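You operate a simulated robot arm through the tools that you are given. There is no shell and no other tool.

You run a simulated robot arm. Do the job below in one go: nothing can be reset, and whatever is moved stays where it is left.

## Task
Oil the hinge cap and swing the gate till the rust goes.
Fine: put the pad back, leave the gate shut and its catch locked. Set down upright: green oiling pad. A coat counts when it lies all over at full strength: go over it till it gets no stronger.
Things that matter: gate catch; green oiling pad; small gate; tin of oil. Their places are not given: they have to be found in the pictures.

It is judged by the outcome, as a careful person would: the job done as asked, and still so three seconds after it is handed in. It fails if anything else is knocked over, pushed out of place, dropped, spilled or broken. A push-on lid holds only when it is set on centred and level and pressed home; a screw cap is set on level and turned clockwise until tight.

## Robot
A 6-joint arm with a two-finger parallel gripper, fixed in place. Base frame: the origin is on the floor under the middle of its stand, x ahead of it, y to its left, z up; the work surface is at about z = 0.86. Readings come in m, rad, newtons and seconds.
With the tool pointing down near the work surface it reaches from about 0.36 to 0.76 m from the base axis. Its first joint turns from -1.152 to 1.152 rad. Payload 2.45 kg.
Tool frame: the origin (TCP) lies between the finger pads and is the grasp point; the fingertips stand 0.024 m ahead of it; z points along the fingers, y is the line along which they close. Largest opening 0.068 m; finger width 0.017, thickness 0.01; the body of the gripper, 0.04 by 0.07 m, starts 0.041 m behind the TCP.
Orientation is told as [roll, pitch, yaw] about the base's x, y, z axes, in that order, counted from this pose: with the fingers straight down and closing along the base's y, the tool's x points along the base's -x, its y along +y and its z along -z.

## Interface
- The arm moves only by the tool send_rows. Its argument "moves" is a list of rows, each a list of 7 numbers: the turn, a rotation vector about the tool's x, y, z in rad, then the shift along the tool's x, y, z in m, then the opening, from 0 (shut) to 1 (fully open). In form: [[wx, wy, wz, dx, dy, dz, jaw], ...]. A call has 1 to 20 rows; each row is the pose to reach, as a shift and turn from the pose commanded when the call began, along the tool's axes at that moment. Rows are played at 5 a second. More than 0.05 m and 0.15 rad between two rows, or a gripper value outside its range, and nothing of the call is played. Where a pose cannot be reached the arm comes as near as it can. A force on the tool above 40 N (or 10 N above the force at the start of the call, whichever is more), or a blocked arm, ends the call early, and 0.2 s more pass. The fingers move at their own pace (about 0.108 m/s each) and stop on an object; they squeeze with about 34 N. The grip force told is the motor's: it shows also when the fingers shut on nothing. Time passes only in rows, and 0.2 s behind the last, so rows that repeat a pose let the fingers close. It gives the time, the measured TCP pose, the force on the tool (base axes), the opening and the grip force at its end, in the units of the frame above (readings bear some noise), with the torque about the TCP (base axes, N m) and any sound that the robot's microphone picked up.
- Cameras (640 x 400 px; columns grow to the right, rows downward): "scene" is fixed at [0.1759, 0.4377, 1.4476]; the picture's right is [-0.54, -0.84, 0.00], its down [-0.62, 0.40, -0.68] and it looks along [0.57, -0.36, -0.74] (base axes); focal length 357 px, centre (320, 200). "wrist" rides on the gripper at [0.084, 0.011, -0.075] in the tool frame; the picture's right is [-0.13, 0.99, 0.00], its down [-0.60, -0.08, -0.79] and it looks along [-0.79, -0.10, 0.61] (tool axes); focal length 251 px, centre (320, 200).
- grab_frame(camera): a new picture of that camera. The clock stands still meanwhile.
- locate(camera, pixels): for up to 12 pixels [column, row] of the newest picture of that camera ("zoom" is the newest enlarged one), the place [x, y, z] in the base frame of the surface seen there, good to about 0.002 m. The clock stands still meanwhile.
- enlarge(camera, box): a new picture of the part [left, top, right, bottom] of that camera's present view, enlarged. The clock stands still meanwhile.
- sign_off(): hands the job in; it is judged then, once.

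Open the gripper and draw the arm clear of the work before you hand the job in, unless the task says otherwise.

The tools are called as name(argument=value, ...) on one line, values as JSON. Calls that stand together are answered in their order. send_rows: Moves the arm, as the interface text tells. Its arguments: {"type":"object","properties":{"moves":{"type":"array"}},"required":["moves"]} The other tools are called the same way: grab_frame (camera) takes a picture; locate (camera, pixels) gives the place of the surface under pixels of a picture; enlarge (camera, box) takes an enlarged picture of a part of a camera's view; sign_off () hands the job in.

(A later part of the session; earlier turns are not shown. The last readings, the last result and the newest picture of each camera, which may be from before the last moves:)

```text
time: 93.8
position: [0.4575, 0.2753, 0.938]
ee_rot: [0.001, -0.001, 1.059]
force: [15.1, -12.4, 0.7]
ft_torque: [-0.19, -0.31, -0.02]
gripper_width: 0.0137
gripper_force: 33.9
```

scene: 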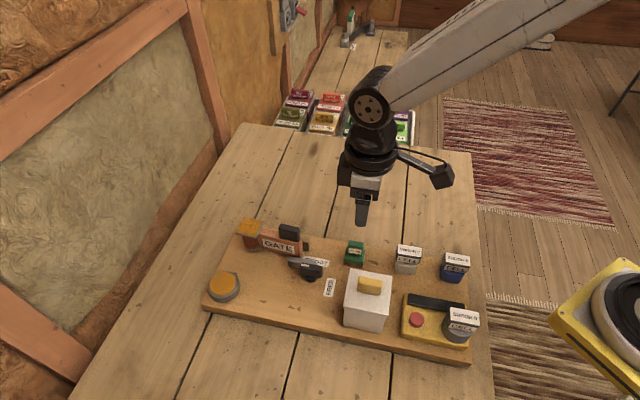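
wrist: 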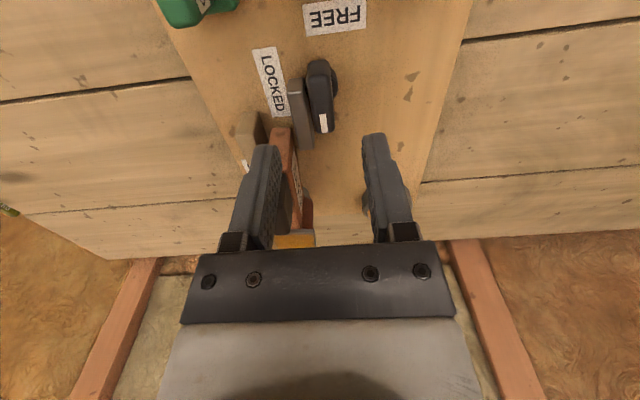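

The force did not change with the shift. I open the jaws slightly to relax and see where the handle sits.

send_rows(moves=[[0, 0, 0, 0, 0, 0, 0.25], [0, 0, 0, 0, 0, 0, 0.32], [0, 0, 0, 0, 0, 0, 0.35], [0, 0, 0, 0, 0, 0, 0.35]])

enlarge(camera="wrist", box=[220, 50, 420, 250])

enlarge(camera="scene", box=[250, 190, 370, 290])

```text
time: 94.8
position: [0.4585, 0.2761, 0.9388]
ee_rot: [0.001, -0.002, 1.062]
force: [0.4, -0.6, 0.4]
ft_torque: [0.01, -0.03, -0.03]
gripper_width: 0.0239
gripper_force: 0.0
```

```text
2.00 times, centred on (320, 150) of wrist
```

zoom: 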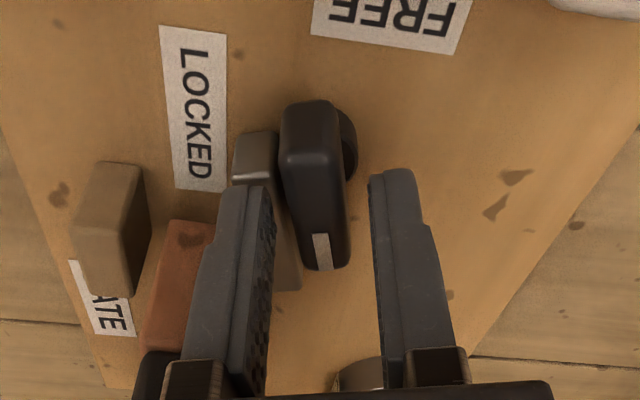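

```text
4.00 times, centred on (310, 240) of scene
```

zoom: 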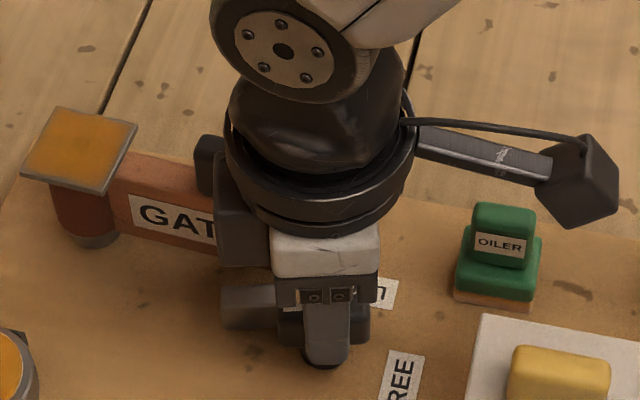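

The handle has turned with the gripper (tongue moved away from the gate). I continue turning with a slightly loose grip, like a wrench, to avoid side loads.

send_rows(moves=[[0, 0, 0, 0, 0, 0, 0.24], [0, 0, -0.07, 0, 0, 0, 0.23], [0, 0, -0.14, 0, 0, 0, 0.23], [0, 0, -0.21, 0, 0, 0, 0.23], [0, 0, -0.28, 0, 0, 0, 0.23], [0, 0, -0.35, 0, 0, 0, 0.23], [0, 0, -0.35, 0, 0, 0, 0.23]])

enlarge(camera="wrist", box=[220, 50, 420, 250])

enlarge(camera="scene", box=[250, 190, 370, 290])

```text
time: 96.4
position: [0.4597, 0.274, 0.9374]
ee_rot: [0.0, -0.004, 1.412]
force: [0.5, 0.7, 0.3]
ft_torque: [0.0, 0.0, -0.03]
gripper_width: 0.0167
gripper_force: 0.2
```

```text
2.00 times, centred on (320, 150) of wrist
```

zoom: 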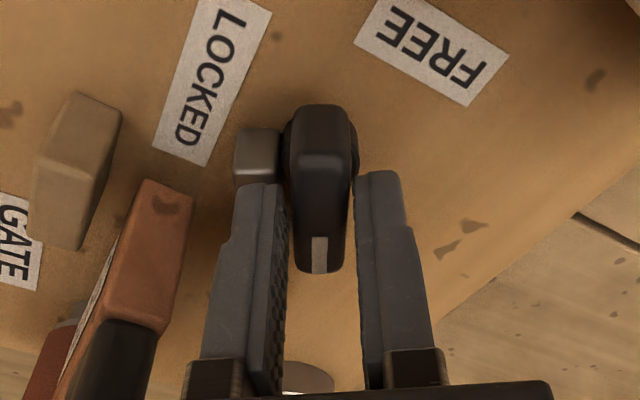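

```text
4.00 times, centred on (310, 240) of scene
```

zoom: 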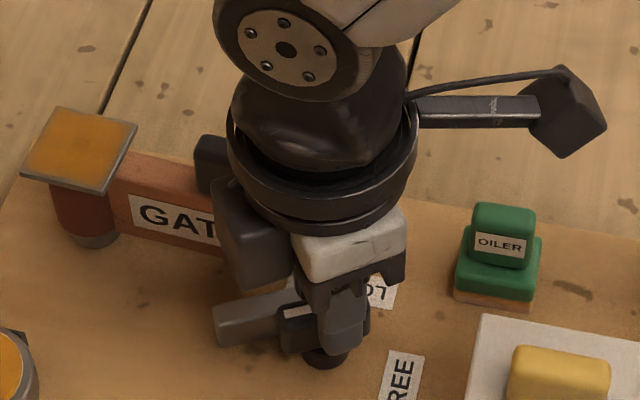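

It turns freely with no load. I continue the turn.

send_rows(moves=[[0, 0, -0.08, 0, 0, 0, 0.23], [0, 0, -0.16, 0, 0, 0, 0.23], [0, 0, -0.24, 0, 0, 0, 0.23], [0, 0, -0.32, 0, 0, 0, 0.23], [0, 0, -0.4, 0, 0, 0, 0.23], [0, 0, -0.48, 0, 0, 0, 0.23], [0, 0, -0.56, 0, 0, 0, 0.23], [0, 0, -0.56, 0, 0, 0, 0.23]])

enlarge(camera="wrist", box=[220, 50, 420, 250])

enlarge(camera="scene", box=[250, 190, 370, 290])

```text
time: 98.2
position: [0.46, 0.2747, 0.9376]
ee_rot: [0.0, -0.003, 1.973]
force: [2.5, 0.4, 1.3]
ft_torque: [-0.01, -0.05, -0.03]
gripper_width: 0.017
gripper_force: 1.2
```

```text
2.00 times, centred on (320, 150) of wrist
```

zoom: 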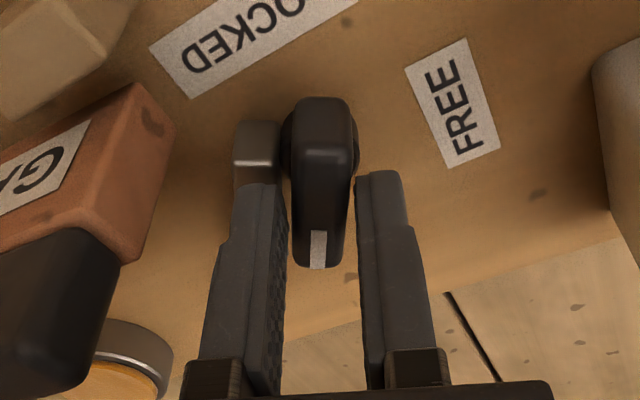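

```text
4.00 times, centred on (310, 240) of scene
```

zoom: 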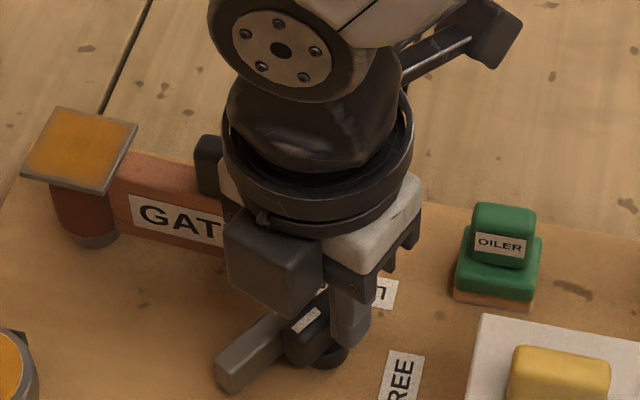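

Turned about 1.15 rad so far. I continue until the handle is parallel to the FREE label.

send_rows(moves=[[0, 0, -0.08, 0, 0, 0, 0.23], [0, 0, -0.16, 0, 0, 0, 0.23], [0, 0, -0.24, 0, 0, 0, 0.23], [0, 0, -0.32, 0, 0, 0, 0.23], [0, 0, -0.4, 0, 0, 0, 0.23], [0, 0, -0.4, 0, 0, 0, 0.23]])

enlarge(camera="wrist", box=[220, 50, 420, 250])

enlarge(camera="scene", box=[250, 190, 370, 290])

```text
time: 99.6
position: [0.4603, 0.2743, 0.9368]
ee_rot: [-0.002, 0.0, 2.371]
force: [6.5, -6.7, 9.1]
ft_torque: [0.55, 0.09, -1.57]
gripper_width: 0.0255
gripper_force: 33.6
```

```text
2.00 times, centred on (320, 150) of wrist
```

zoom: 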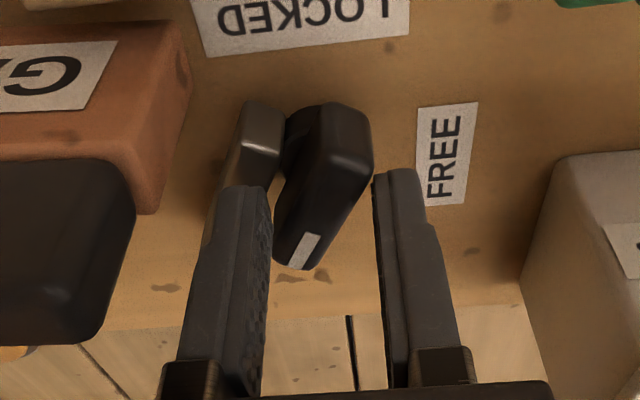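

```text
4.00 times, centred on (310, 240) of scene
```

zoom: 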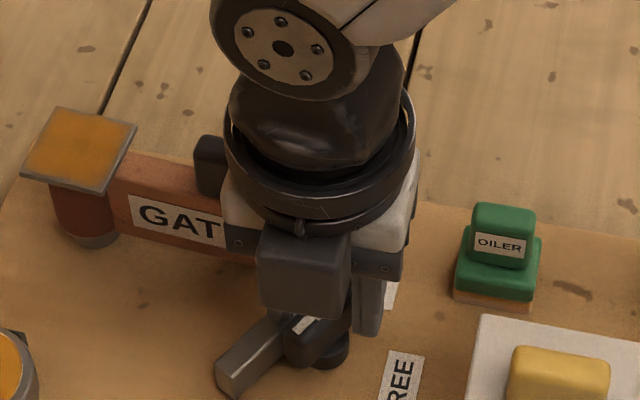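

The handle hit its FREE end stop (torque −1.6 N m, about 70° of turn). I open the jaws, rotate back a little and lift clear.

send_rows(moves=[[0, 0, 0.06, 0, 0, 0, 0.4], [0, 0, 0.15, 0, 0, 0, 0.6], [0, 0, 0.25, 0, 0, 0, 0.7], [0, 0, 0.35, 0, 0, 0, 0.7], [0, 0, 0.38, 0, 0, 0, 0.7], [0, 0, 0.38, 0, 0, -0.02, 0.7], [0, 0, 0.38, 0, 0, -0.05, 0.7], [0, 0, 0.38, 0, 0, -0.09, 0.7], [0, 0, 0.38, 0, 0, -0.12, 0.7], [0, 0, 0.38, 0, 0, -0.12, 0.7]])

enlarge(camera="scene", box=[220, 200, 370, 300])

grab_frame(camera="wrist")

```text
time: 101.8
position: [0.4592, 0.2766, 1.057]
ee_rot: [-0.001, -0.001, 1.991]
force: [0.0, 0.5, 0.3]
ft_torque: [-0.02, -0.04, 0.02]
gripper_width: 0.0475
gripper_force: 0.1
```

```text
4.00 times, centred on (295, 250) of scene
```

zoom: 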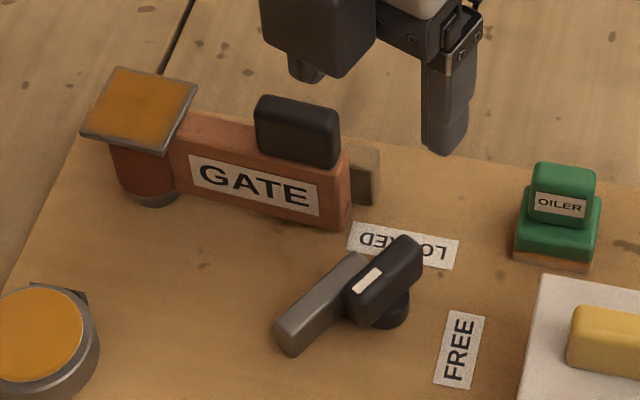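

```text
taken
```

wrist: 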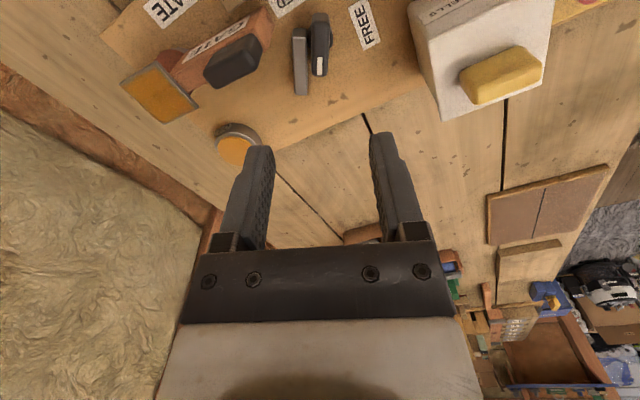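

The catch is free (handle turned about 70°). Now I measure the gate handle and cap for the swing.

enlarge(camera="scene", box=[235, 205, 315, 265])

locate(camera="zoom", pixels=[[340, 115], [440, 135], [460, 150], [330, 135], [445, 165], [390, 140], [325, 190], [440, 225], [335, 180], [470, 260], [95, 155], [235, 185]])

locate(camera="zoom", pixels=[[130, 70], [275, 90], [165, 125], [160, 230], [120, 220], [210, 230], [480, 220], [525, 190], [320, 170], [455, 200], [455, 170], [290, 170]])

```text
6.67 times, centred on (275, 235) of scene
```

zoom: 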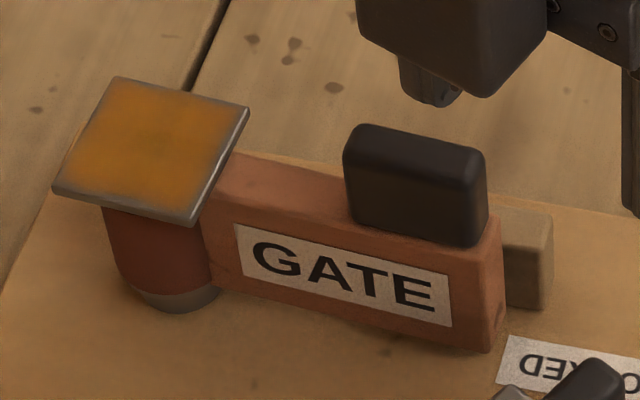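

```text
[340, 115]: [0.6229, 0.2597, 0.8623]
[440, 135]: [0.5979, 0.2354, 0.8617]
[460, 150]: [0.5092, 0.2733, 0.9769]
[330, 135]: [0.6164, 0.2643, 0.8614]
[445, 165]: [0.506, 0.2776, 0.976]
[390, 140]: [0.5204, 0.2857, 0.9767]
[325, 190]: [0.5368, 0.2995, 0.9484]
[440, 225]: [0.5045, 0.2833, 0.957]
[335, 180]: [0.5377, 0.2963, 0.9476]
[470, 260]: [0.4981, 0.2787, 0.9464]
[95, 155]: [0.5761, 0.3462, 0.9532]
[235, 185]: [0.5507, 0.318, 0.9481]
```

```text
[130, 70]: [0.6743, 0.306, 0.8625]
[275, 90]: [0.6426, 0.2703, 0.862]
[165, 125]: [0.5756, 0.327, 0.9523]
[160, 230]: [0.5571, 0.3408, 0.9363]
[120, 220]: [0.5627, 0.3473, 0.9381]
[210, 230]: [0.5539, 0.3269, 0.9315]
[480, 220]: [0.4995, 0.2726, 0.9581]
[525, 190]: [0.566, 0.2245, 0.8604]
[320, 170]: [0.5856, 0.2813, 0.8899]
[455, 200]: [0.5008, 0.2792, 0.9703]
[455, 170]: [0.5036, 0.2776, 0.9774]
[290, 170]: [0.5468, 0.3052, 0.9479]
```

I locate the gate handle's top corners more carefully.

locate(camera="zoom", pixels=[[362, 130], [475, 152], [352, 150], [400, 150], [470, 172], [350, 165], [465, 195], [400, 160], [410, 170], [415, 200], [480, 190], [355, 210]])

```text
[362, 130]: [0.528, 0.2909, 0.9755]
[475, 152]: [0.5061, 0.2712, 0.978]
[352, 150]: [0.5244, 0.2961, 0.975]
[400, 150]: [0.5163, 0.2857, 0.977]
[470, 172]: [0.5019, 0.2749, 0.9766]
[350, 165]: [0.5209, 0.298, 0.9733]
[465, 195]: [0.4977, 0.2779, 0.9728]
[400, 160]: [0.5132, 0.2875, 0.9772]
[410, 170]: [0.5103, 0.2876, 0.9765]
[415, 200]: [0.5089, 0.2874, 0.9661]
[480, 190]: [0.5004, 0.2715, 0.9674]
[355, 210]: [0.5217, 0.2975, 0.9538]
```

Gate handle centre about (0.513, 0.2845), top 0.977, the gate pointing at about 221°. I move above it with the jaws across its thickness.

send_rows(moves=[[0, 0, 0.14, 0.0014, -0.0058, 0, 0.5], [0, 0, 0.28, 0.0029, -0.0118, 0, 0.5], [0, 0, 0.42, 0.0043, -0.0177, 0, 0.5], [0, 0, 0.56, 0.0058, -0.0236, 0, 0.5], [0, 0, 0.7, 0.0072, -0.0295, 0, 0.5], [0, 0, 0.84, 0.0087, -0.0353, 0, 0.5], [0, 0, 0.98, 0.0101, -0.0412, 0, 0.5], [0, 0, 1.12, 0.0116, -0.0471, 0, 0.5], [0, 0, 1.276, 0.013, -0.053, 0, 0.5], [0, 0, 1.276, 0.013, -0.053, 0, 0.5]])

grab_frame(camera="wrist")

enlarge(camera="wrist", box=[240, 40, 400, 170])

```text
refused: row 9 steps farther than a row can; nothing moved
```

```text
taken
```

wrist: 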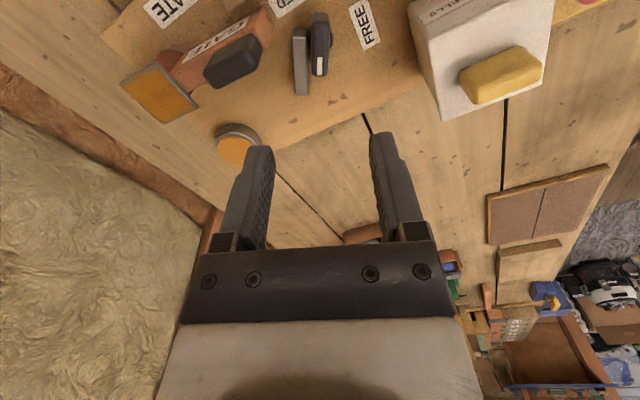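

```text
3.08 times, centred on (320, 105) of wrist
```

zoom: 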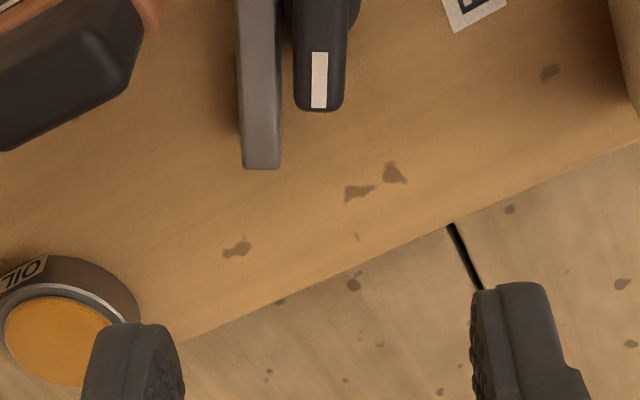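

The last turning step was 0.156 rad, over the limit, so nothing moved. I resend with even steps.

send_rows(moves=[[0, 0, 0.1276, 0.0013, -0.0053, 0, 0.5], [0, 0, 0.2552, 0.0026, -0.0106, 0, 0.5], [0, 0, 0.3828, 0.0039, -0.0159, 0, 0.5], [0, 0, 0.5104, 0.0052, -0.0212, 0, 0.5], [0, 0, 0.638, 0.0065, -0.0265, 0, 0.5], [0, 0, 0.7656, 0.0078, -0.0318, 0, 0.5], [0, 0, 0.8932, 0.0091, -0.0371, 0, 0.5], [0, 0, 1.0208, 0.0104, -0.0424, 0, 0.5], [0, 0, 1.1484, 0.0117, -0.0477, 0, 0.5], [0, 0, 1.276, 0.013, -0.053, 0, 0.5], [0, 0, 1.276, 0.013, -0.053, 0, 0.5]])

grab_frame(camera="wrist")

enlarge(camera="wrist", box=[240, 20, 400, 150])

```text
time: 104.2
position: [0.5128, 0.284, 1.0581]
ee_rot: [0.002, 0.001, 0.713]
force: [-0.4, 0.1, -0.2]
ft_torque: [0.02, -0.02, -0.02]
gripper_width: 0.0341
gripper_force: 0.1
```

```text
taken
```

wrist: 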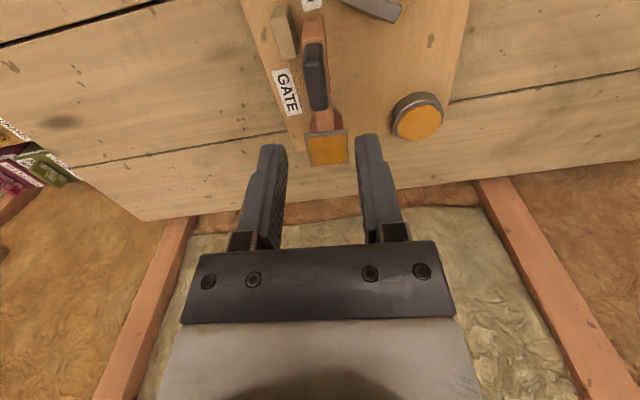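

```text
3.08 times, centred on (320, 85) of wrist
```

zoom: 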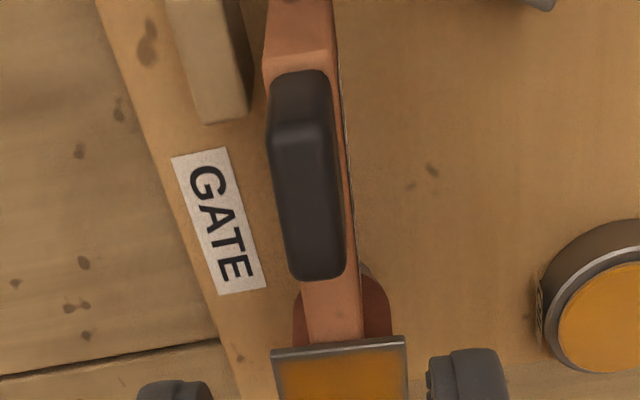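

I locate the handle top, gate edges and cap in this view.

locate(camera="zoom", pixels=[[280, 135], [325, 130], [292, 270], [335, 265], [305, 200], [278, 200], [338, 200], [275, 352], [405, 342], [340, 380], [300, 100], [310, 290]])

locate(camera="wrist", pixels=[[306, 136], [347, 131], [311, 165], [348, 161], [328, 148], [400, 115], [418, 118], [440, 120], [417, 100], [417, 135], [300, 35], [372, 8]])

```text
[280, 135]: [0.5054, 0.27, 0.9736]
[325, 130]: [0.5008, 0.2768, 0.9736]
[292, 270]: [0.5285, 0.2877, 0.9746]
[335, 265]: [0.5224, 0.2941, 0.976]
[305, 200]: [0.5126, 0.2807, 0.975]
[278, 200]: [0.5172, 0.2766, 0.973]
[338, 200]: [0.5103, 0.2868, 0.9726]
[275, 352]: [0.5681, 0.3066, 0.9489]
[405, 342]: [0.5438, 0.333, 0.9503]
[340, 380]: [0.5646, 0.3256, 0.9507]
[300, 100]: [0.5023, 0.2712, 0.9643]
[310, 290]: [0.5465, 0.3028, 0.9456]
```

```text
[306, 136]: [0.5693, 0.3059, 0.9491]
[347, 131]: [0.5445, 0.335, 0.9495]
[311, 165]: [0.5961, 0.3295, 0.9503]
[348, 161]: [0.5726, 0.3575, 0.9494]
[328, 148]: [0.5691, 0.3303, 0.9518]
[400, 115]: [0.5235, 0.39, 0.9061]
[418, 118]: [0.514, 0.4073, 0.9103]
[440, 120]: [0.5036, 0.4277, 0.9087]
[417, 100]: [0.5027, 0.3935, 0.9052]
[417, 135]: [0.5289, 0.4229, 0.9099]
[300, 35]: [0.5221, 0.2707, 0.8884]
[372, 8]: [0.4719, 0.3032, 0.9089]
```

Hinge axis ≈ (0.5707, 0.3325), handle centre ≈ (0.5138, 0.2834), radius 0.075. I lower over the handle and bring the jaws to a loose fit.

send_rows(moves=[[0, 0, 0, 0, 0, 0.03, 0.5], [0, 0, 0, 0, 0, 0.06, 0.5], [0, 0, 0, 0, 0, 0.074, 0.5], [0, 0, 0, 0, 0, 0.08, 0.5], [0, 0, 0, 0, 0, 0.08, 0.4], [0, 0, 0, 0, 0, 0.08, 0.3], [0, 0, 0, 0, 0, 0.08, 0.26], [0, 0, 0, 0, 0, 0.08, 0.26]])

enlarge(camera="scene", box=[220, 180, 340, 280])

enlarge(camera="wrist", box=[220, 50, 420, 250])

```text
time: 106.0
position: [0.5144, 0.2835, 0.9764]
ee_rot: [0.003, 0.0, 0.714]
force: [-0.1, -0.7, 0.0]
ft_torque: [-0.02, 0.01, 0.03]
gripper_width: 0.018
gripper_force: 0.0
```

```text
4.00 times, centred on (280, 230) of scene
```

zoom: 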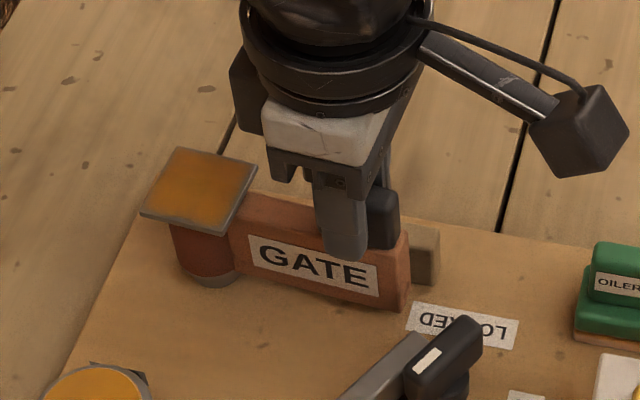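

```text
2.00 times, centred on (320, 150) of wrist
```

zoom: 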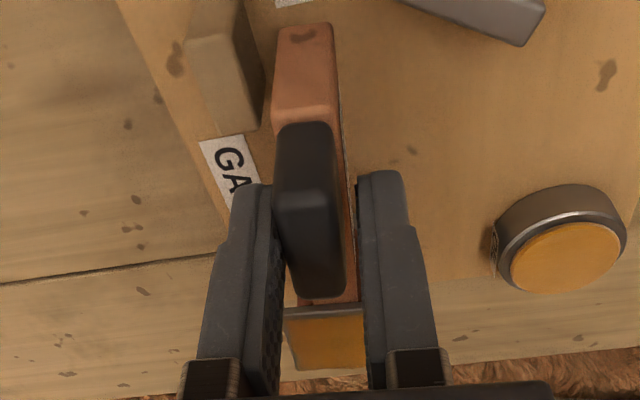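

The handle is caged between the fingers. I swing the gate open along the arc in small steps, first 0.4 rad.

send_rows(moves=[[0, 0, 0.1, -0.0004, 0.0075, 0, 0.26], [0, 0, 0.2, -0.0015, 0.0149, 0, 0.26], [0, 0, 0.3, -0.0034, 0.0222, 0, 0.26], [0, 0, 0.4, -0.0059, 0.0293, 0, 0.26], [0, 0, 0.4, -0.0059, 0.0293, 0, 0.26]])

enlarge(camera="scene", box=[200, 180, 340, 300])

enlarge(camera="wrist", box=[220, 50, 420, 250])

```text
time: 107.2
position: [0.4973, 0.3096, 0.9773]
ee_rot: [0.002, -0.002, 0.314]
force: [-0.1, -1.3, 0.0]
ft_torque: [0.01, -0.01, 0.0]
gripper_width: 0.018
gripper_force: 0.4
```

```text
3.33 times, centred on (270, 240) of scene
```

zoom: 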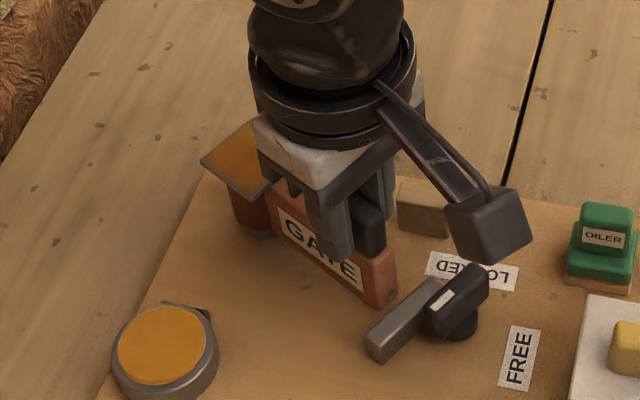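

```text
2.00 times, centred on (320, 150) of wrist
```

zoom: 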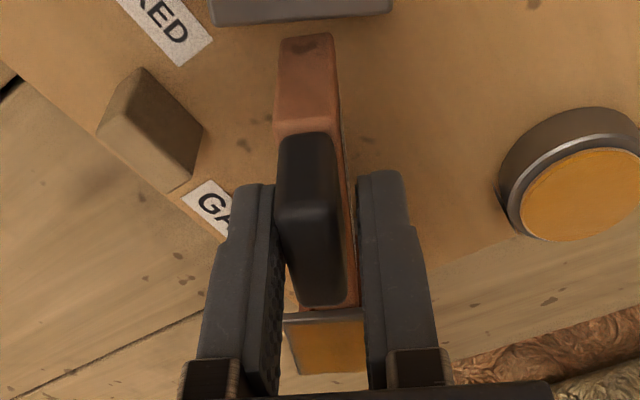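

The gate swings smoothly with no contact elsewhere. I open it further to about 57° in total.

send_rows(moves=[[0, 0, 0.1, -0.0004, 0.0075, 0, 0.26], [0, 0, 0.2, -0.0015, 0.0149, 0, 0.26], [0, 0, 0.3, -0.0034, 0.0222, 0, 0.26], [0, 0, 0.4, -0.0059, 0.0293, 0, 0.26], [0, 0, 0.5, -0.0092, 0.0361, 0, 0.26], [0, 0, 0.6, -0.0131, 0.0425, 0, 0.26], [0, 0, 0.6, -0.0131, 0.0425, 0, 0.26]])

enlarge(camera="scene", box=[200, 180, 340, 300])

enlarge(camera="wrist", box=[220, 50, 420, 250])

```text
time: 108.8
position: [0.4965, 0.3543, 0.9786]
ee_rot: [0.001, 0.002, -0.287]
force: [-0.3, -0.3, 0.6]
ft_torque: [-0.08, 0.05, 0.0]
gripper_width: 0.0183
gripper_force: 0.5
```

```text
3.33 times, centred on (270, 240) of scene
```

zoom: 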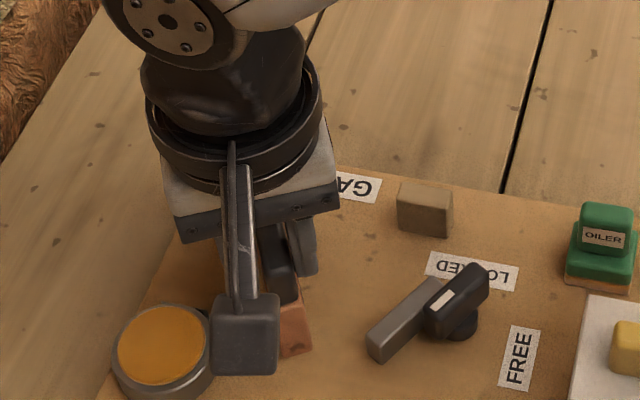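

```text
2.00 times, centred on (320, 150) of wrist
```

zoom: 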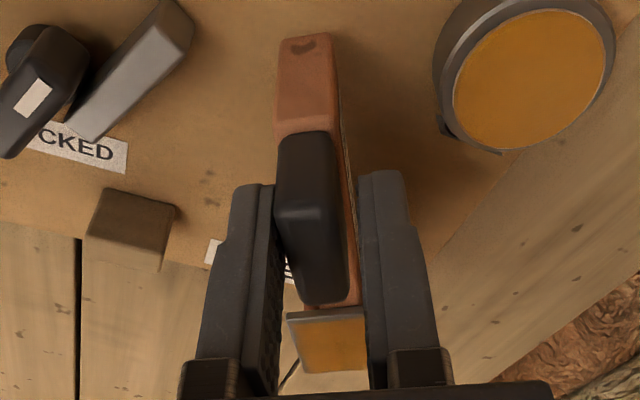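

The gate opened about 57°. I swing it back to nearly closed and open again in one cycle, listening and watching for the rust.

send_rows(moves=[[0, 0, -0.125, -0.0006, -0.0094, 0, 0.26], [0, 0, -0.25, -0.0023, -0.0186, 0, 0.26], [0, 0, -0.375, -0.0052, -0.0275, 0, 0.26], [0, 0, -0.5, -0.0092, -0.0361, 0, 0.26], [0, 0, -0.625, -0.0142, -0.044, 0, 0.26], [0, 0, -0.75, -0.0202, -0.0513, 0, 0.26], [0, 0, -0.875, -0.027, -0.0577, 0, 0.26], [0, 0, -1.0, -0.0346, -0.0633, 0, 0.26], [0, 0, -0.875, -0.027, -0.0577, 0, 0.26], [0, 0, -0.75, -0.0202, -0.0513, 0, 0.26], [0, 0, -0.625, -0.0142, -0.044, 0, 0.26], [0, 0, -0.5, -0.0092, -0.0361, 0, 0.26], [0, 0, -0.375, -0.0052, -0.0275, 0, 0.26], [0, 0, -0.25, -0.0023, -0.0186, 0, 0.26], [0, 0, -0.125, -0.0006, -0.0094, 0, 0.26], [0, 0, 0, 0, 0, 0, 0.26]])

enlarge(camera="scene", box=[200, 180, 340, 300])

enlarge(camera="wrist", box=[220, 50, 420, 250])

```text
time: 112.2
position: [0.4974, 0.3546, 0.9762]
ee_rot: [0.0, 0.001, -0.288]
force: [-0.1, -2.1, -0.6]
ft_torque: [-0.07, 0.01, 0.0]
gripper_width: 0.0192
gripper_force: 1.0
```

```text
3.33 times, centred on (270, 240) of scene
```

zoom: 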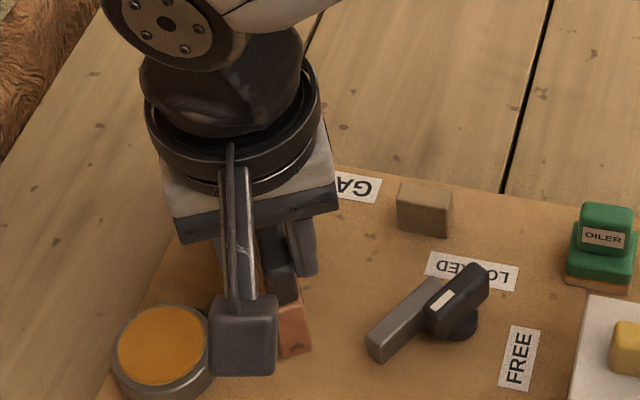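

```text
2.00 times, centred on (320, 150) of wrist
```

zoom: 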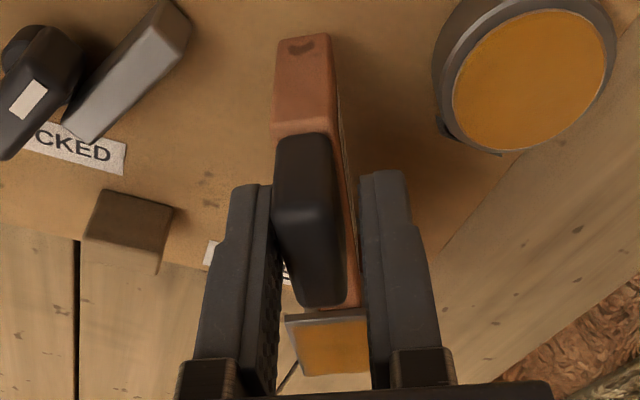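

No clear change visible from here. I run two more full cycles.

send_rows(moves=[[0, 0, -0.125, -0.0006, -0.0094, 0, 0.26], [0, 0, -0.25, -0.0023, -0.0186, 0, 0.26], [0, 0, -0.375, -0.0052, -0.0275, 0, 0.26], [0, 0, -0.5, -0.0092, -0.0361, 0, 0.26], [0, 0, -0.625, -0.0142, -0.044, 0, 0.26], [0, 0, -0.75, -0.0202, -0.0513, 0, 0.26], [0, 0, -0.875, -0.027, -0.0577, 0, 0.26], [0, 0, -1.0, -0.0346, -0.0633, 0, 0.26], [0, 0, -0.875, -0.027, -0.0577, 0, 0.26], [0, 0, -0.75, -0.0202, -0.0513, 0, 0.26], [0, 0, -0.625, -0.0142, -0.044, 0, 0.26], [0, 0, -0.5, -0.0092, -0.0361, 0, 0.26], [0, 0, -0.375, -0.0052, -0.0275, 0, 0.26], [0, 0, -0.25, -0.0023, -0.0186, 0, 0.26], [0, 0, -0.125, -0.0006, -0.0094, 0, 0.26], [0, 0, 0, 0, 0, 0, 0.26]])

send_rows(moves=[[0, 0, -0.125, -0.0006, -0.0094, 0, 0.26], [0, 0, -0.25, -0.0023, -0.0186, 0, 0.26], [0, 0, -0.375, -0.0052, -0.0275, 0, 0.26], [0, 0, -0.5, -0.0092, -0.0361, 0, 0.26], [0, 0, -0.625, -0.0142, -0.044, 0, 0.26], [0, 0, -0.75, -0.0202, -0.0513, 0, 0.26], [0, 0, -0.875, -0.027, -0.0577, 0, 0.26], [0, 0, -1.0, -0.0346, -0.0633, 0, 0.26], [0, 0, -1.0, -0.0346, -0.0633, 0, 0.26]])

enlarge(camera="scene", box=[220, 180, 340, 280])

enlarge(camera="wrist", box=[220, 50, 420, 250])

```text
time: 115.6
position: [0.4964, 0.3551, 0.979]
ee_rot: [0.001, 0.001, -0.288]
force: [-0.3, -1.3, -0.3]
ft_torque: [-0.03, 0.0, 0.02]
gripper_width: 0.0181
gripper_force: 0.6
```

```text
time: 117.6
position: [0.5121, 0.2853, 0.9785]
ee_rot: [0.002, -0.001, 0.717]
force: [-0.8, 0.4, 0.2]
ft_torque: [0.0, 0.0, 0.01]
gripper_width: 0.0178
gripper_force: 0.1
```

```text
4.00 times, centred on (280, 230) of scene
```

zoom: 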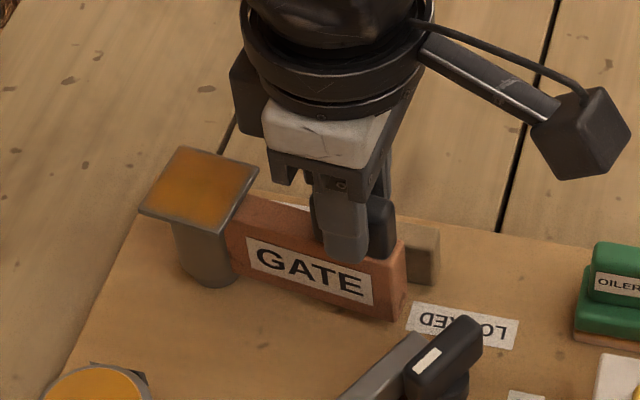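

```text
2.00 times, centred on (320, 150) of wrist
```

zoom: 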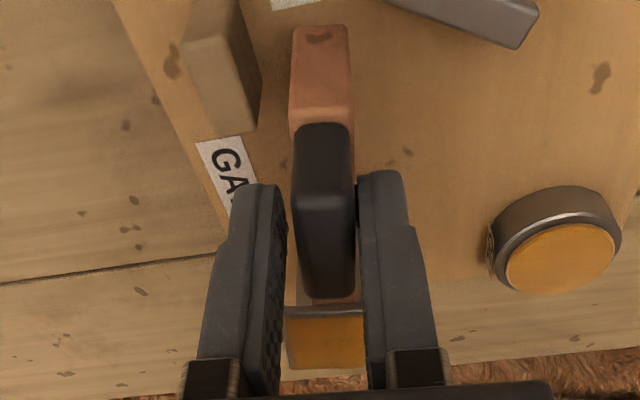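

The hinge post has gone from rusty red to plain grey (zoom 205,250). I look closely for leftover rust.

enlarge(camera="scene", box=[245, 212, 300, 262])

```text
8.00 times, centred on (272, 237) of scene
```

zoom: 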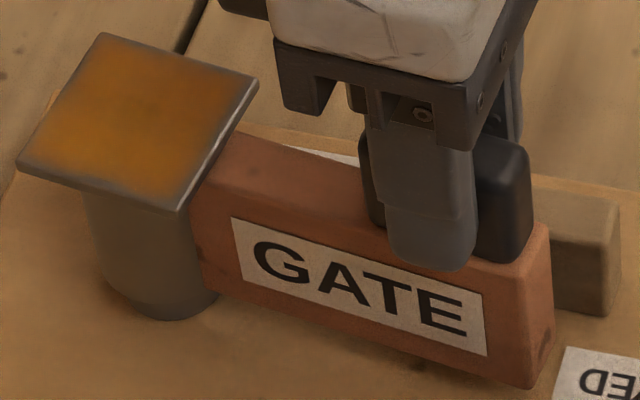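

The post looks clean grey. I do one more full swing to make sure nothing more changes, ending near shut.

send_rows(moves=[[0, 0, 0.125, -0.0006, 0.0094, 0, 0.26], [0, 0, 0.25, -0.0023, 0.0186, 0, 0.26], [0, 0, 0.375, -0.0052, 0.0275, 0, 0.26], [0, 0, 0.5, -0.0092, 0.0361, 0, 0.26], [0, 0, 0.625, -0.0142, 0.044, 0, 0.26], [0, 0, 0.75, -0.0202, 0.0513, 0, 0.26], [0, 0, 0.875, -0.027, 0.0577, 0, 0.26], [0, 0, 1.0, -0.0346, 0.0633, 0, 0.26], [0, 0, 0.875, -0.027, 0.0577, 0, 0.26], [0, 0, 0.75, -0.0202, 0.0513, 0, 0.26], [0, 0, 0.625, -0.0142, 0.044, 0, 0.26], [0, 0, 0.5, -0.0092, 0.0361, 0, 0.26], [0, 0, 0.375, -0.0052, 0.0275, 0, 0.26], [0, 0, 0.25, -0.0023, 0.0186, 0, 0.26], [0, 0, 0.125, -0.0006, 0.0094, 0, 0.26], [0, 0, 0, 0, 0, 0, 0.26], [0, 0, 0, 0, 0, 0, 0.26]])

enlarge(camera="scene", box=[245, 212, 300, 262])

```text
time: 121.2
position: [0.5131, 0.283, 0.9791]
ee_rot: [0.001, 0.001, 0.717]
force: [-0.3, 0.1, 0.1]
ft_torque: [0.03, -0.02, 0.02]
gripper_width: 0.0177
gripper_force: 0.1
```

```text
8.00 times, centred on (272, 237) of scene
```

zoom: 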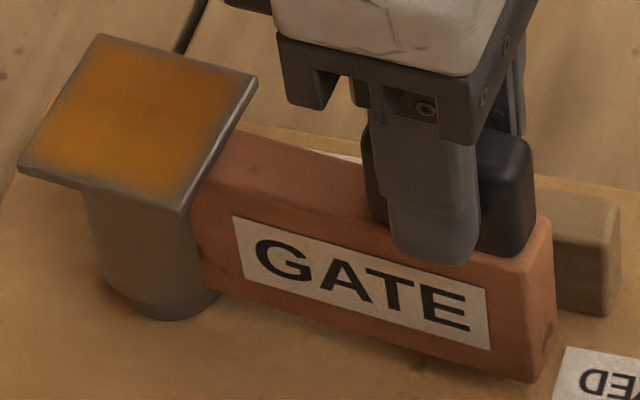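

No rust remains. I push the gate shut gently against its stop, in small steps watching the force.

send_rows(moves=[[0, 0, -0.03, 0, -0.0023, 0, 0.26], [0, 0, -0.06, -0.0001, -0.0045, 0, 0.26], [0, 0, -0.08, -0.0002, -0.006, 0, 0.26], [0, 0, -0.08, -0.0002, -0.006, 0, 0.26]])

enlarge(camera="wrist", box=[220, 50, 420, 250])

```text
time: 122.2
position: [0.5177, 0.2804, 0.9788]
ee_rot: [0.003, 0.001, 0.791]
force: [-0.6, 1.0, 0.2]
ft_torque: [0.0, -0.02, -0.01]
gripper_width: 0.0178
gripper_force: 0.1
```

```text
2.00 times, centred on (320, 150) of wrist
```

zoom: 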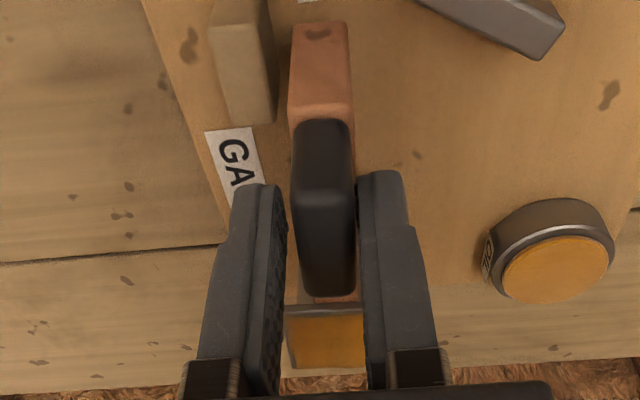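

No stop force yet; I continue a little further.

send_rows(moves=[[0, 0, -0.015, 0, -0.0012, 0, 0.26], [0, 0, -0.03, 0, -0.0023, 0, 0.26], [0, 0, -0.045, 0, -0.0034, 0, 0.26], [0, 0, -0.045, 0, -0.0034, 0, 0.26]])

enlarge(camera="wrist", box=[220, 50, 420, 250])

```text
time: 123.2
position: [0.5184, 0.2771, 0.977]
ee_rot: [0.002, 0.0, 0.84]
force: [-0.2, -0.2, -0.4]
ft_torque: [-0.02, 0.03, 0.0]
gripper_width: 0.0175
gripper_force: 0.1
```

```text
2.00 times, centred on (320, 150) of wrist
```

zoom: 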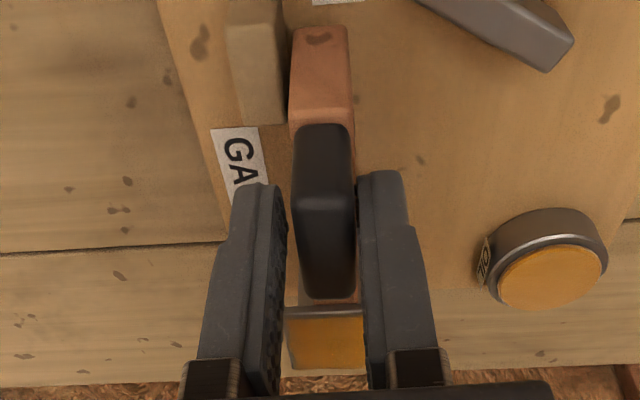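

The gate is nearly at the stop block; a few more small steps until I feel it.

send_rows(moves=[[0, 0, -0.012, 0, -0.0009, 0, 0.26], [0, 0, -0.024, 0, -0.0018, 0, 0.26], [0, 0, -0.036, 0, -0.0027, 0, 0.26], [0, 0, -0.036, 0, -0.0027, 0, 0.26]])

enlarge(camera="wrist", box=[220, 50, 420, 250])

```text
time: 124.2
position: [0.521, 0.2764, 0.978]
ee_rot: [0.001, 0.001, 0.875]
force: [-4.7, 2.9, -0.5]
ft_torque: [-0.03, -0.01, -0.03]
gripper_width: 0.0212
gripper_force: 2.2
```

```text
2.00 times, centred on (320, 150) of wrist
```

zoom: 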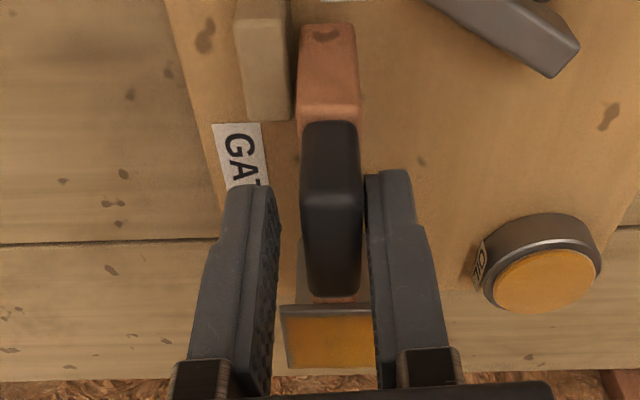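

The gate is against its stop (5 N). I open the jaws and rise off the handle.

send_rows(moves=[[0, 0, 0.0, 0, 0.0, 0, 0.4], [0, 0, 0.0, 0, 0.0, 0, 0.5], [0, 0, 0.0, 0, 0, 0, 0.5], [0, 0, 0, 0, 0, -0.02, 0.5], [0, 0, 0, 0, 0, -0.05, 0.5], [0, 0, 0, 0, 0, -0.08, 0.5], [0, 0, 0, 0, 0, -0.08, 0.5]])

enlarge(camera="scene", box=[220, 200, 370, 300])

grab_frame(camera="wrist")

enlarge(camera="wrist", box=[240, 0, 440, 150])

```text
time: 125.8
position: [0.5209, 0.275, 1.0579]
ee_rot: [0.001, -0.001, 0.878]
force: [0.7, -0.4, 0.2]
ft_torque: [-0.02, -0.03, 0.0]
gripper_width: 0.0341
gripper_force: 0.1
```

```text
4.00 times, centred on (295, 250) of scene
```

zoom: 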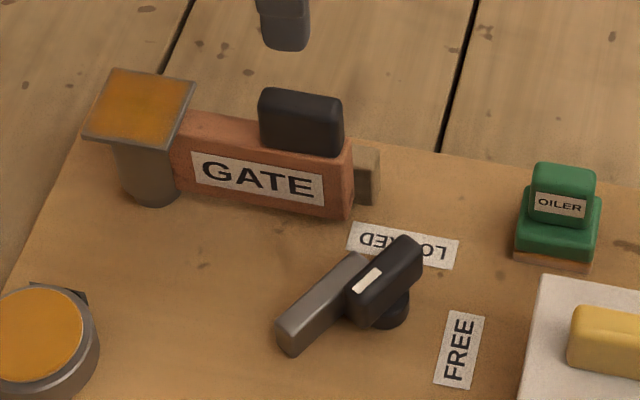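

```text
taken
```

wrist: 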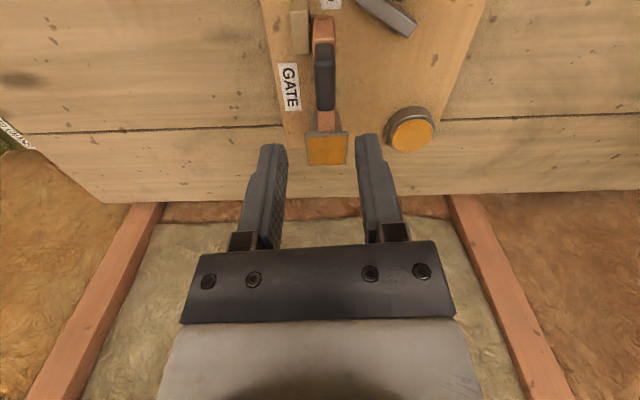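

```text
2.67 times, centred on (340, 75) of wrist
```

zoom: 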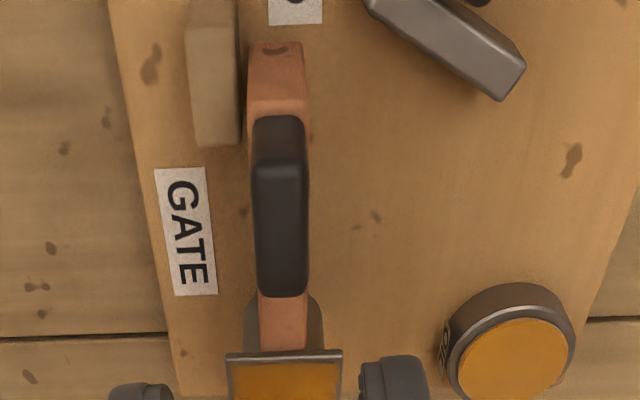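

The gate is shut exactly as at the start. Now I measure the catch handle in its free position.

enlarge(camera="scene", box=[280, 250, 340, 295])

locate(camera="zoom", pixels=[[240, 225], [275, 265], [330, 120], [370, 150], [305, 190], [265, 210], [350, 150], [150, 260], [110, 305], [205, 140], [270, 300], [300, 175]])

```text
8.89 times, centred on (310, 272) of scene
```

zoom: 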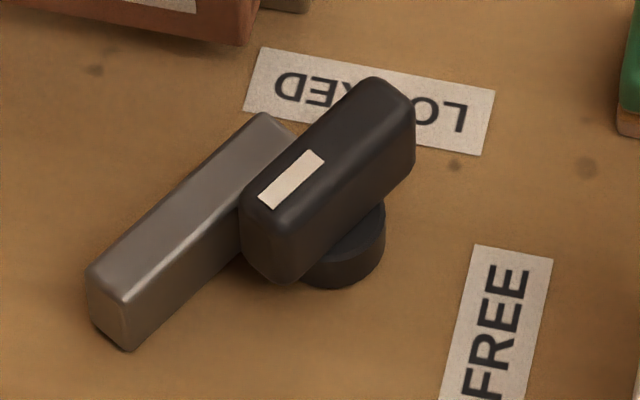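

```text
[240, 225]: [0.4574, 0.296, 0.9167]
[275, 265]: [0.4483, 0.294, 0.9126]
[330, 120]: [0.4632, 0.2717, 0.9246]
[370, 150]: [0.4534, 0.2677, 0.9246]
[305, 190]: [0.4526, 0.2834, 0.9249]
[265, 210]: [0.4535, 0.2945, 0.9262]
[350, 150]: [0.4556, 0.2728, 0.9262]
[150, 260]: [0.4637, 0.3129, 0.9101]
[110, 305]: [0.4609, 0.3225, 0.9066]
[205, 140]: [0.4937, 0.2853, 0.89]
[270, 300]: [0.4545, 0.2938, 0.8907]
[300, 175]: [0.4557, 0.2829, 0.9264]
```

I take the centre line of the handle's top and its middle.

locate(camera="zoom", pixels=[[262, 205], [295, 177], [327, 150], [360, 122], [390, 97], [310, 132], [345, 170], [250, 195], [280, 220], [372, 85], [405, 112], [370, 210]])

```text
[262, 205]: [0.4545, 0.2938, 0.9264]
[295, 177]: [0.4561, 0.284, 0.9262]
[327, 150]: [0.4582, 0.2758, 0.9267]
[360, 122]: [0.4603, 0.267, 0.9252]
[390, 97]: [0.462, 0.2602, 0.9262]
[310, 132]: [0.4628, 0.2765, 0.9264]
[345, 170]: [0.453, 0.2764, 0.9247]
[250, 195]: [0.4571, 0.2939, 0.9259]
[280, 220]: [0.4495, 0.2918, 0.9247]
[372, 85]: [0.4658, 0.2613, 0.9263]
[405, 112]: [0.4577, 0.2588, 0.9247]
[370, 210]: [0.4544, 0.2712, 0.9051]
```

The free handle lies at about 103°, i.e. turned about 1.0 rad, centre (0.458, 0.276). I move over it with the yaw at 1.79.

send_rows(moves=[[0, 0, -0.1306, 0.0058, 0.0069, 0, 0.5], [0, 0, -0.2611, 0.0117, 0.0139, 0, 0.5], [0, 0, -0.3917, 0.0175, 0.0208, 0, 0.5], [0, 0, -0.5223, 0.0233, 0.0277, 0, 0.5], [0, 0, -0.6529, 0.0291, 0.0346, 0, 0.5], [0, 0, -0.7834, 0.035, 0.0416, 0, 0.5], [0, 0, -0.914, 0.0408, 0.0485, 0, 0.5], [0, 0, -0.914, 0.0408, 0.0485, 0.04, 0.5], [0, 0, -0.914, 0.0408, 0.0485, 0.07, 0.5], [0, 0, -0.914, 0.0408, 0.0485, 0.07, 0.5]])

enlarge(camera="wrist", box=[220, 30, 420, 180])

enlarge(camera="scene", box=[250, 190, 370, 290])

```text
time: 128.0
position: [0.4575, 0.2736, 0.9874]
ee_rot: [-0.001, -0.003, 1.789]
force: [-0.2, 0.3, 0.5]
ft_torque: [-0.04, -0.02, -0.01]
gripper_width: 0.034
gripper_force: 0.0
```

```text
2.67 times, centred on (320, 105) of wrist
```

zoom: 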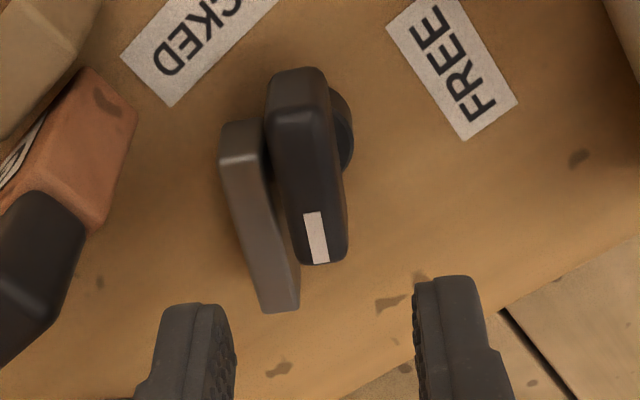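

```text
4.00 times, centred on (310, 240) of scene
```

zoom: 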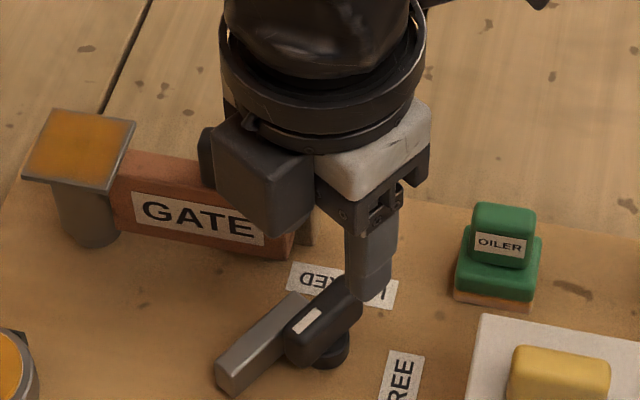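

Aligned over the handle. I lower and bring the jaws to a loose fit.

send_rows(moves=[[0, 0, 0, 0, 0, 0.025, 0.5], [0, 0, 0, 0, 0, 0.042, 0.5], [0, 0, 0, 0, 0, 0.049, 0.5], [0, 0, 0, 0, 0, 0.049, 0.4], [0, 0, 0, 0, 0, 0.049, 0.3], [0, 0, 0, 0, 0, 0.049, 0.24], [0, 0, 0, 0, 0, 0.049, 0.24]])

enlarge(camera="wrist", box=[220, 50, 420, 250])

```text
time: 129.6
position: [0.4581, 0.2764, 0.9393]
ee_rot: [0.001, -0.001, 1.789]
force: [2.5, 0.4, -1.9]
ft_torque: [0.05, -0.05, 0.01]
gripper_width: 0.018
gripper_force: 0.6
```

```text
2.00 times, centred on (320, 150) of wrist
```

zoom: 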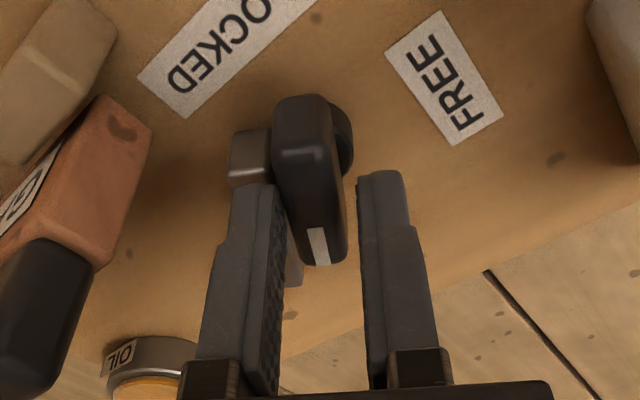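

The left finger touches; I centre by 1 mm and turn clockwise back toward LOCKED, first 0.72 rad.

send_rows(moves=[[0, 0, 0, 0, -0.001, 0, 0.24], [0, 0, 0.09, 0, -0.001, 0, 0.23], [0, 0, 0.18, 0, -0.001, 0, 0.23], [0, 0, 0.27, 0, -0.001, 0, 0.23], [0, 0, 0.36, 0, -0.001, 0, 0.23], [0, 0, 0.45, 0, -0.001, 0, 0.23], [0, 0, 0.54, 0, -0.001, 0, 0.23], [0, 0, 0.63, 0, -0.001, 0, 0.23], [0, 0, 0.72, 0, -0.001, 0, 0.23], [0, 0, 0.72, 0, -0.001, 0, 0.23]])

enlarge(camera="wrist", box=[220, 50, 420, 250])

enlarge(camera="scene", box=[250, 190, 370, 290])

```text
time: 131.8
position: [0.4577, 0.2761, 0.9384]
ee_rot: [0.002, 0.0, 1.067]
force: [2.2, -1.7, -0.2]
ft_torque: [-0.03, 0.0, 0.02]
gripper_width: 0.0181
gripper_force: 0.8
```

```text
2.00 times, centred on (320, 150) of wrist
```

zoom: 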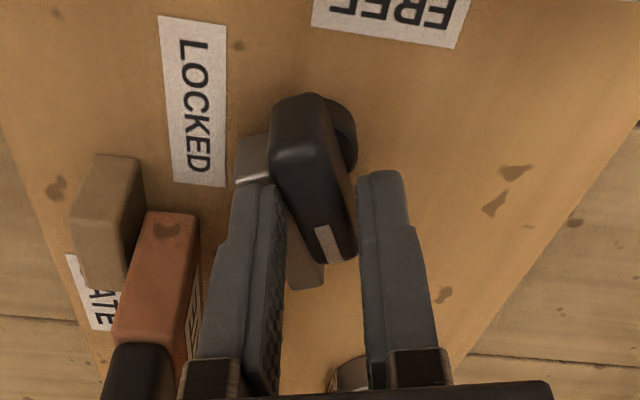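

```text
4.00 times, centred on (310, 240) of scene
```

zoom: 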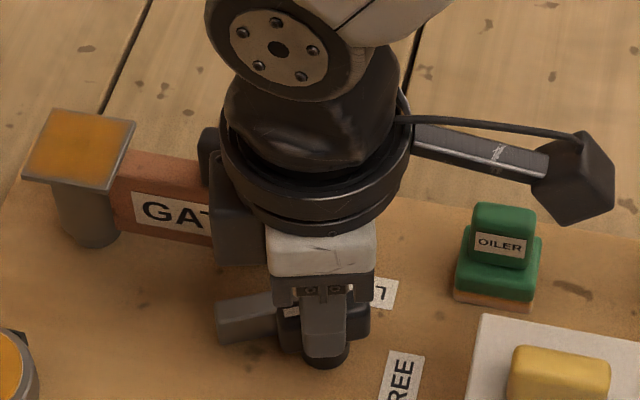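

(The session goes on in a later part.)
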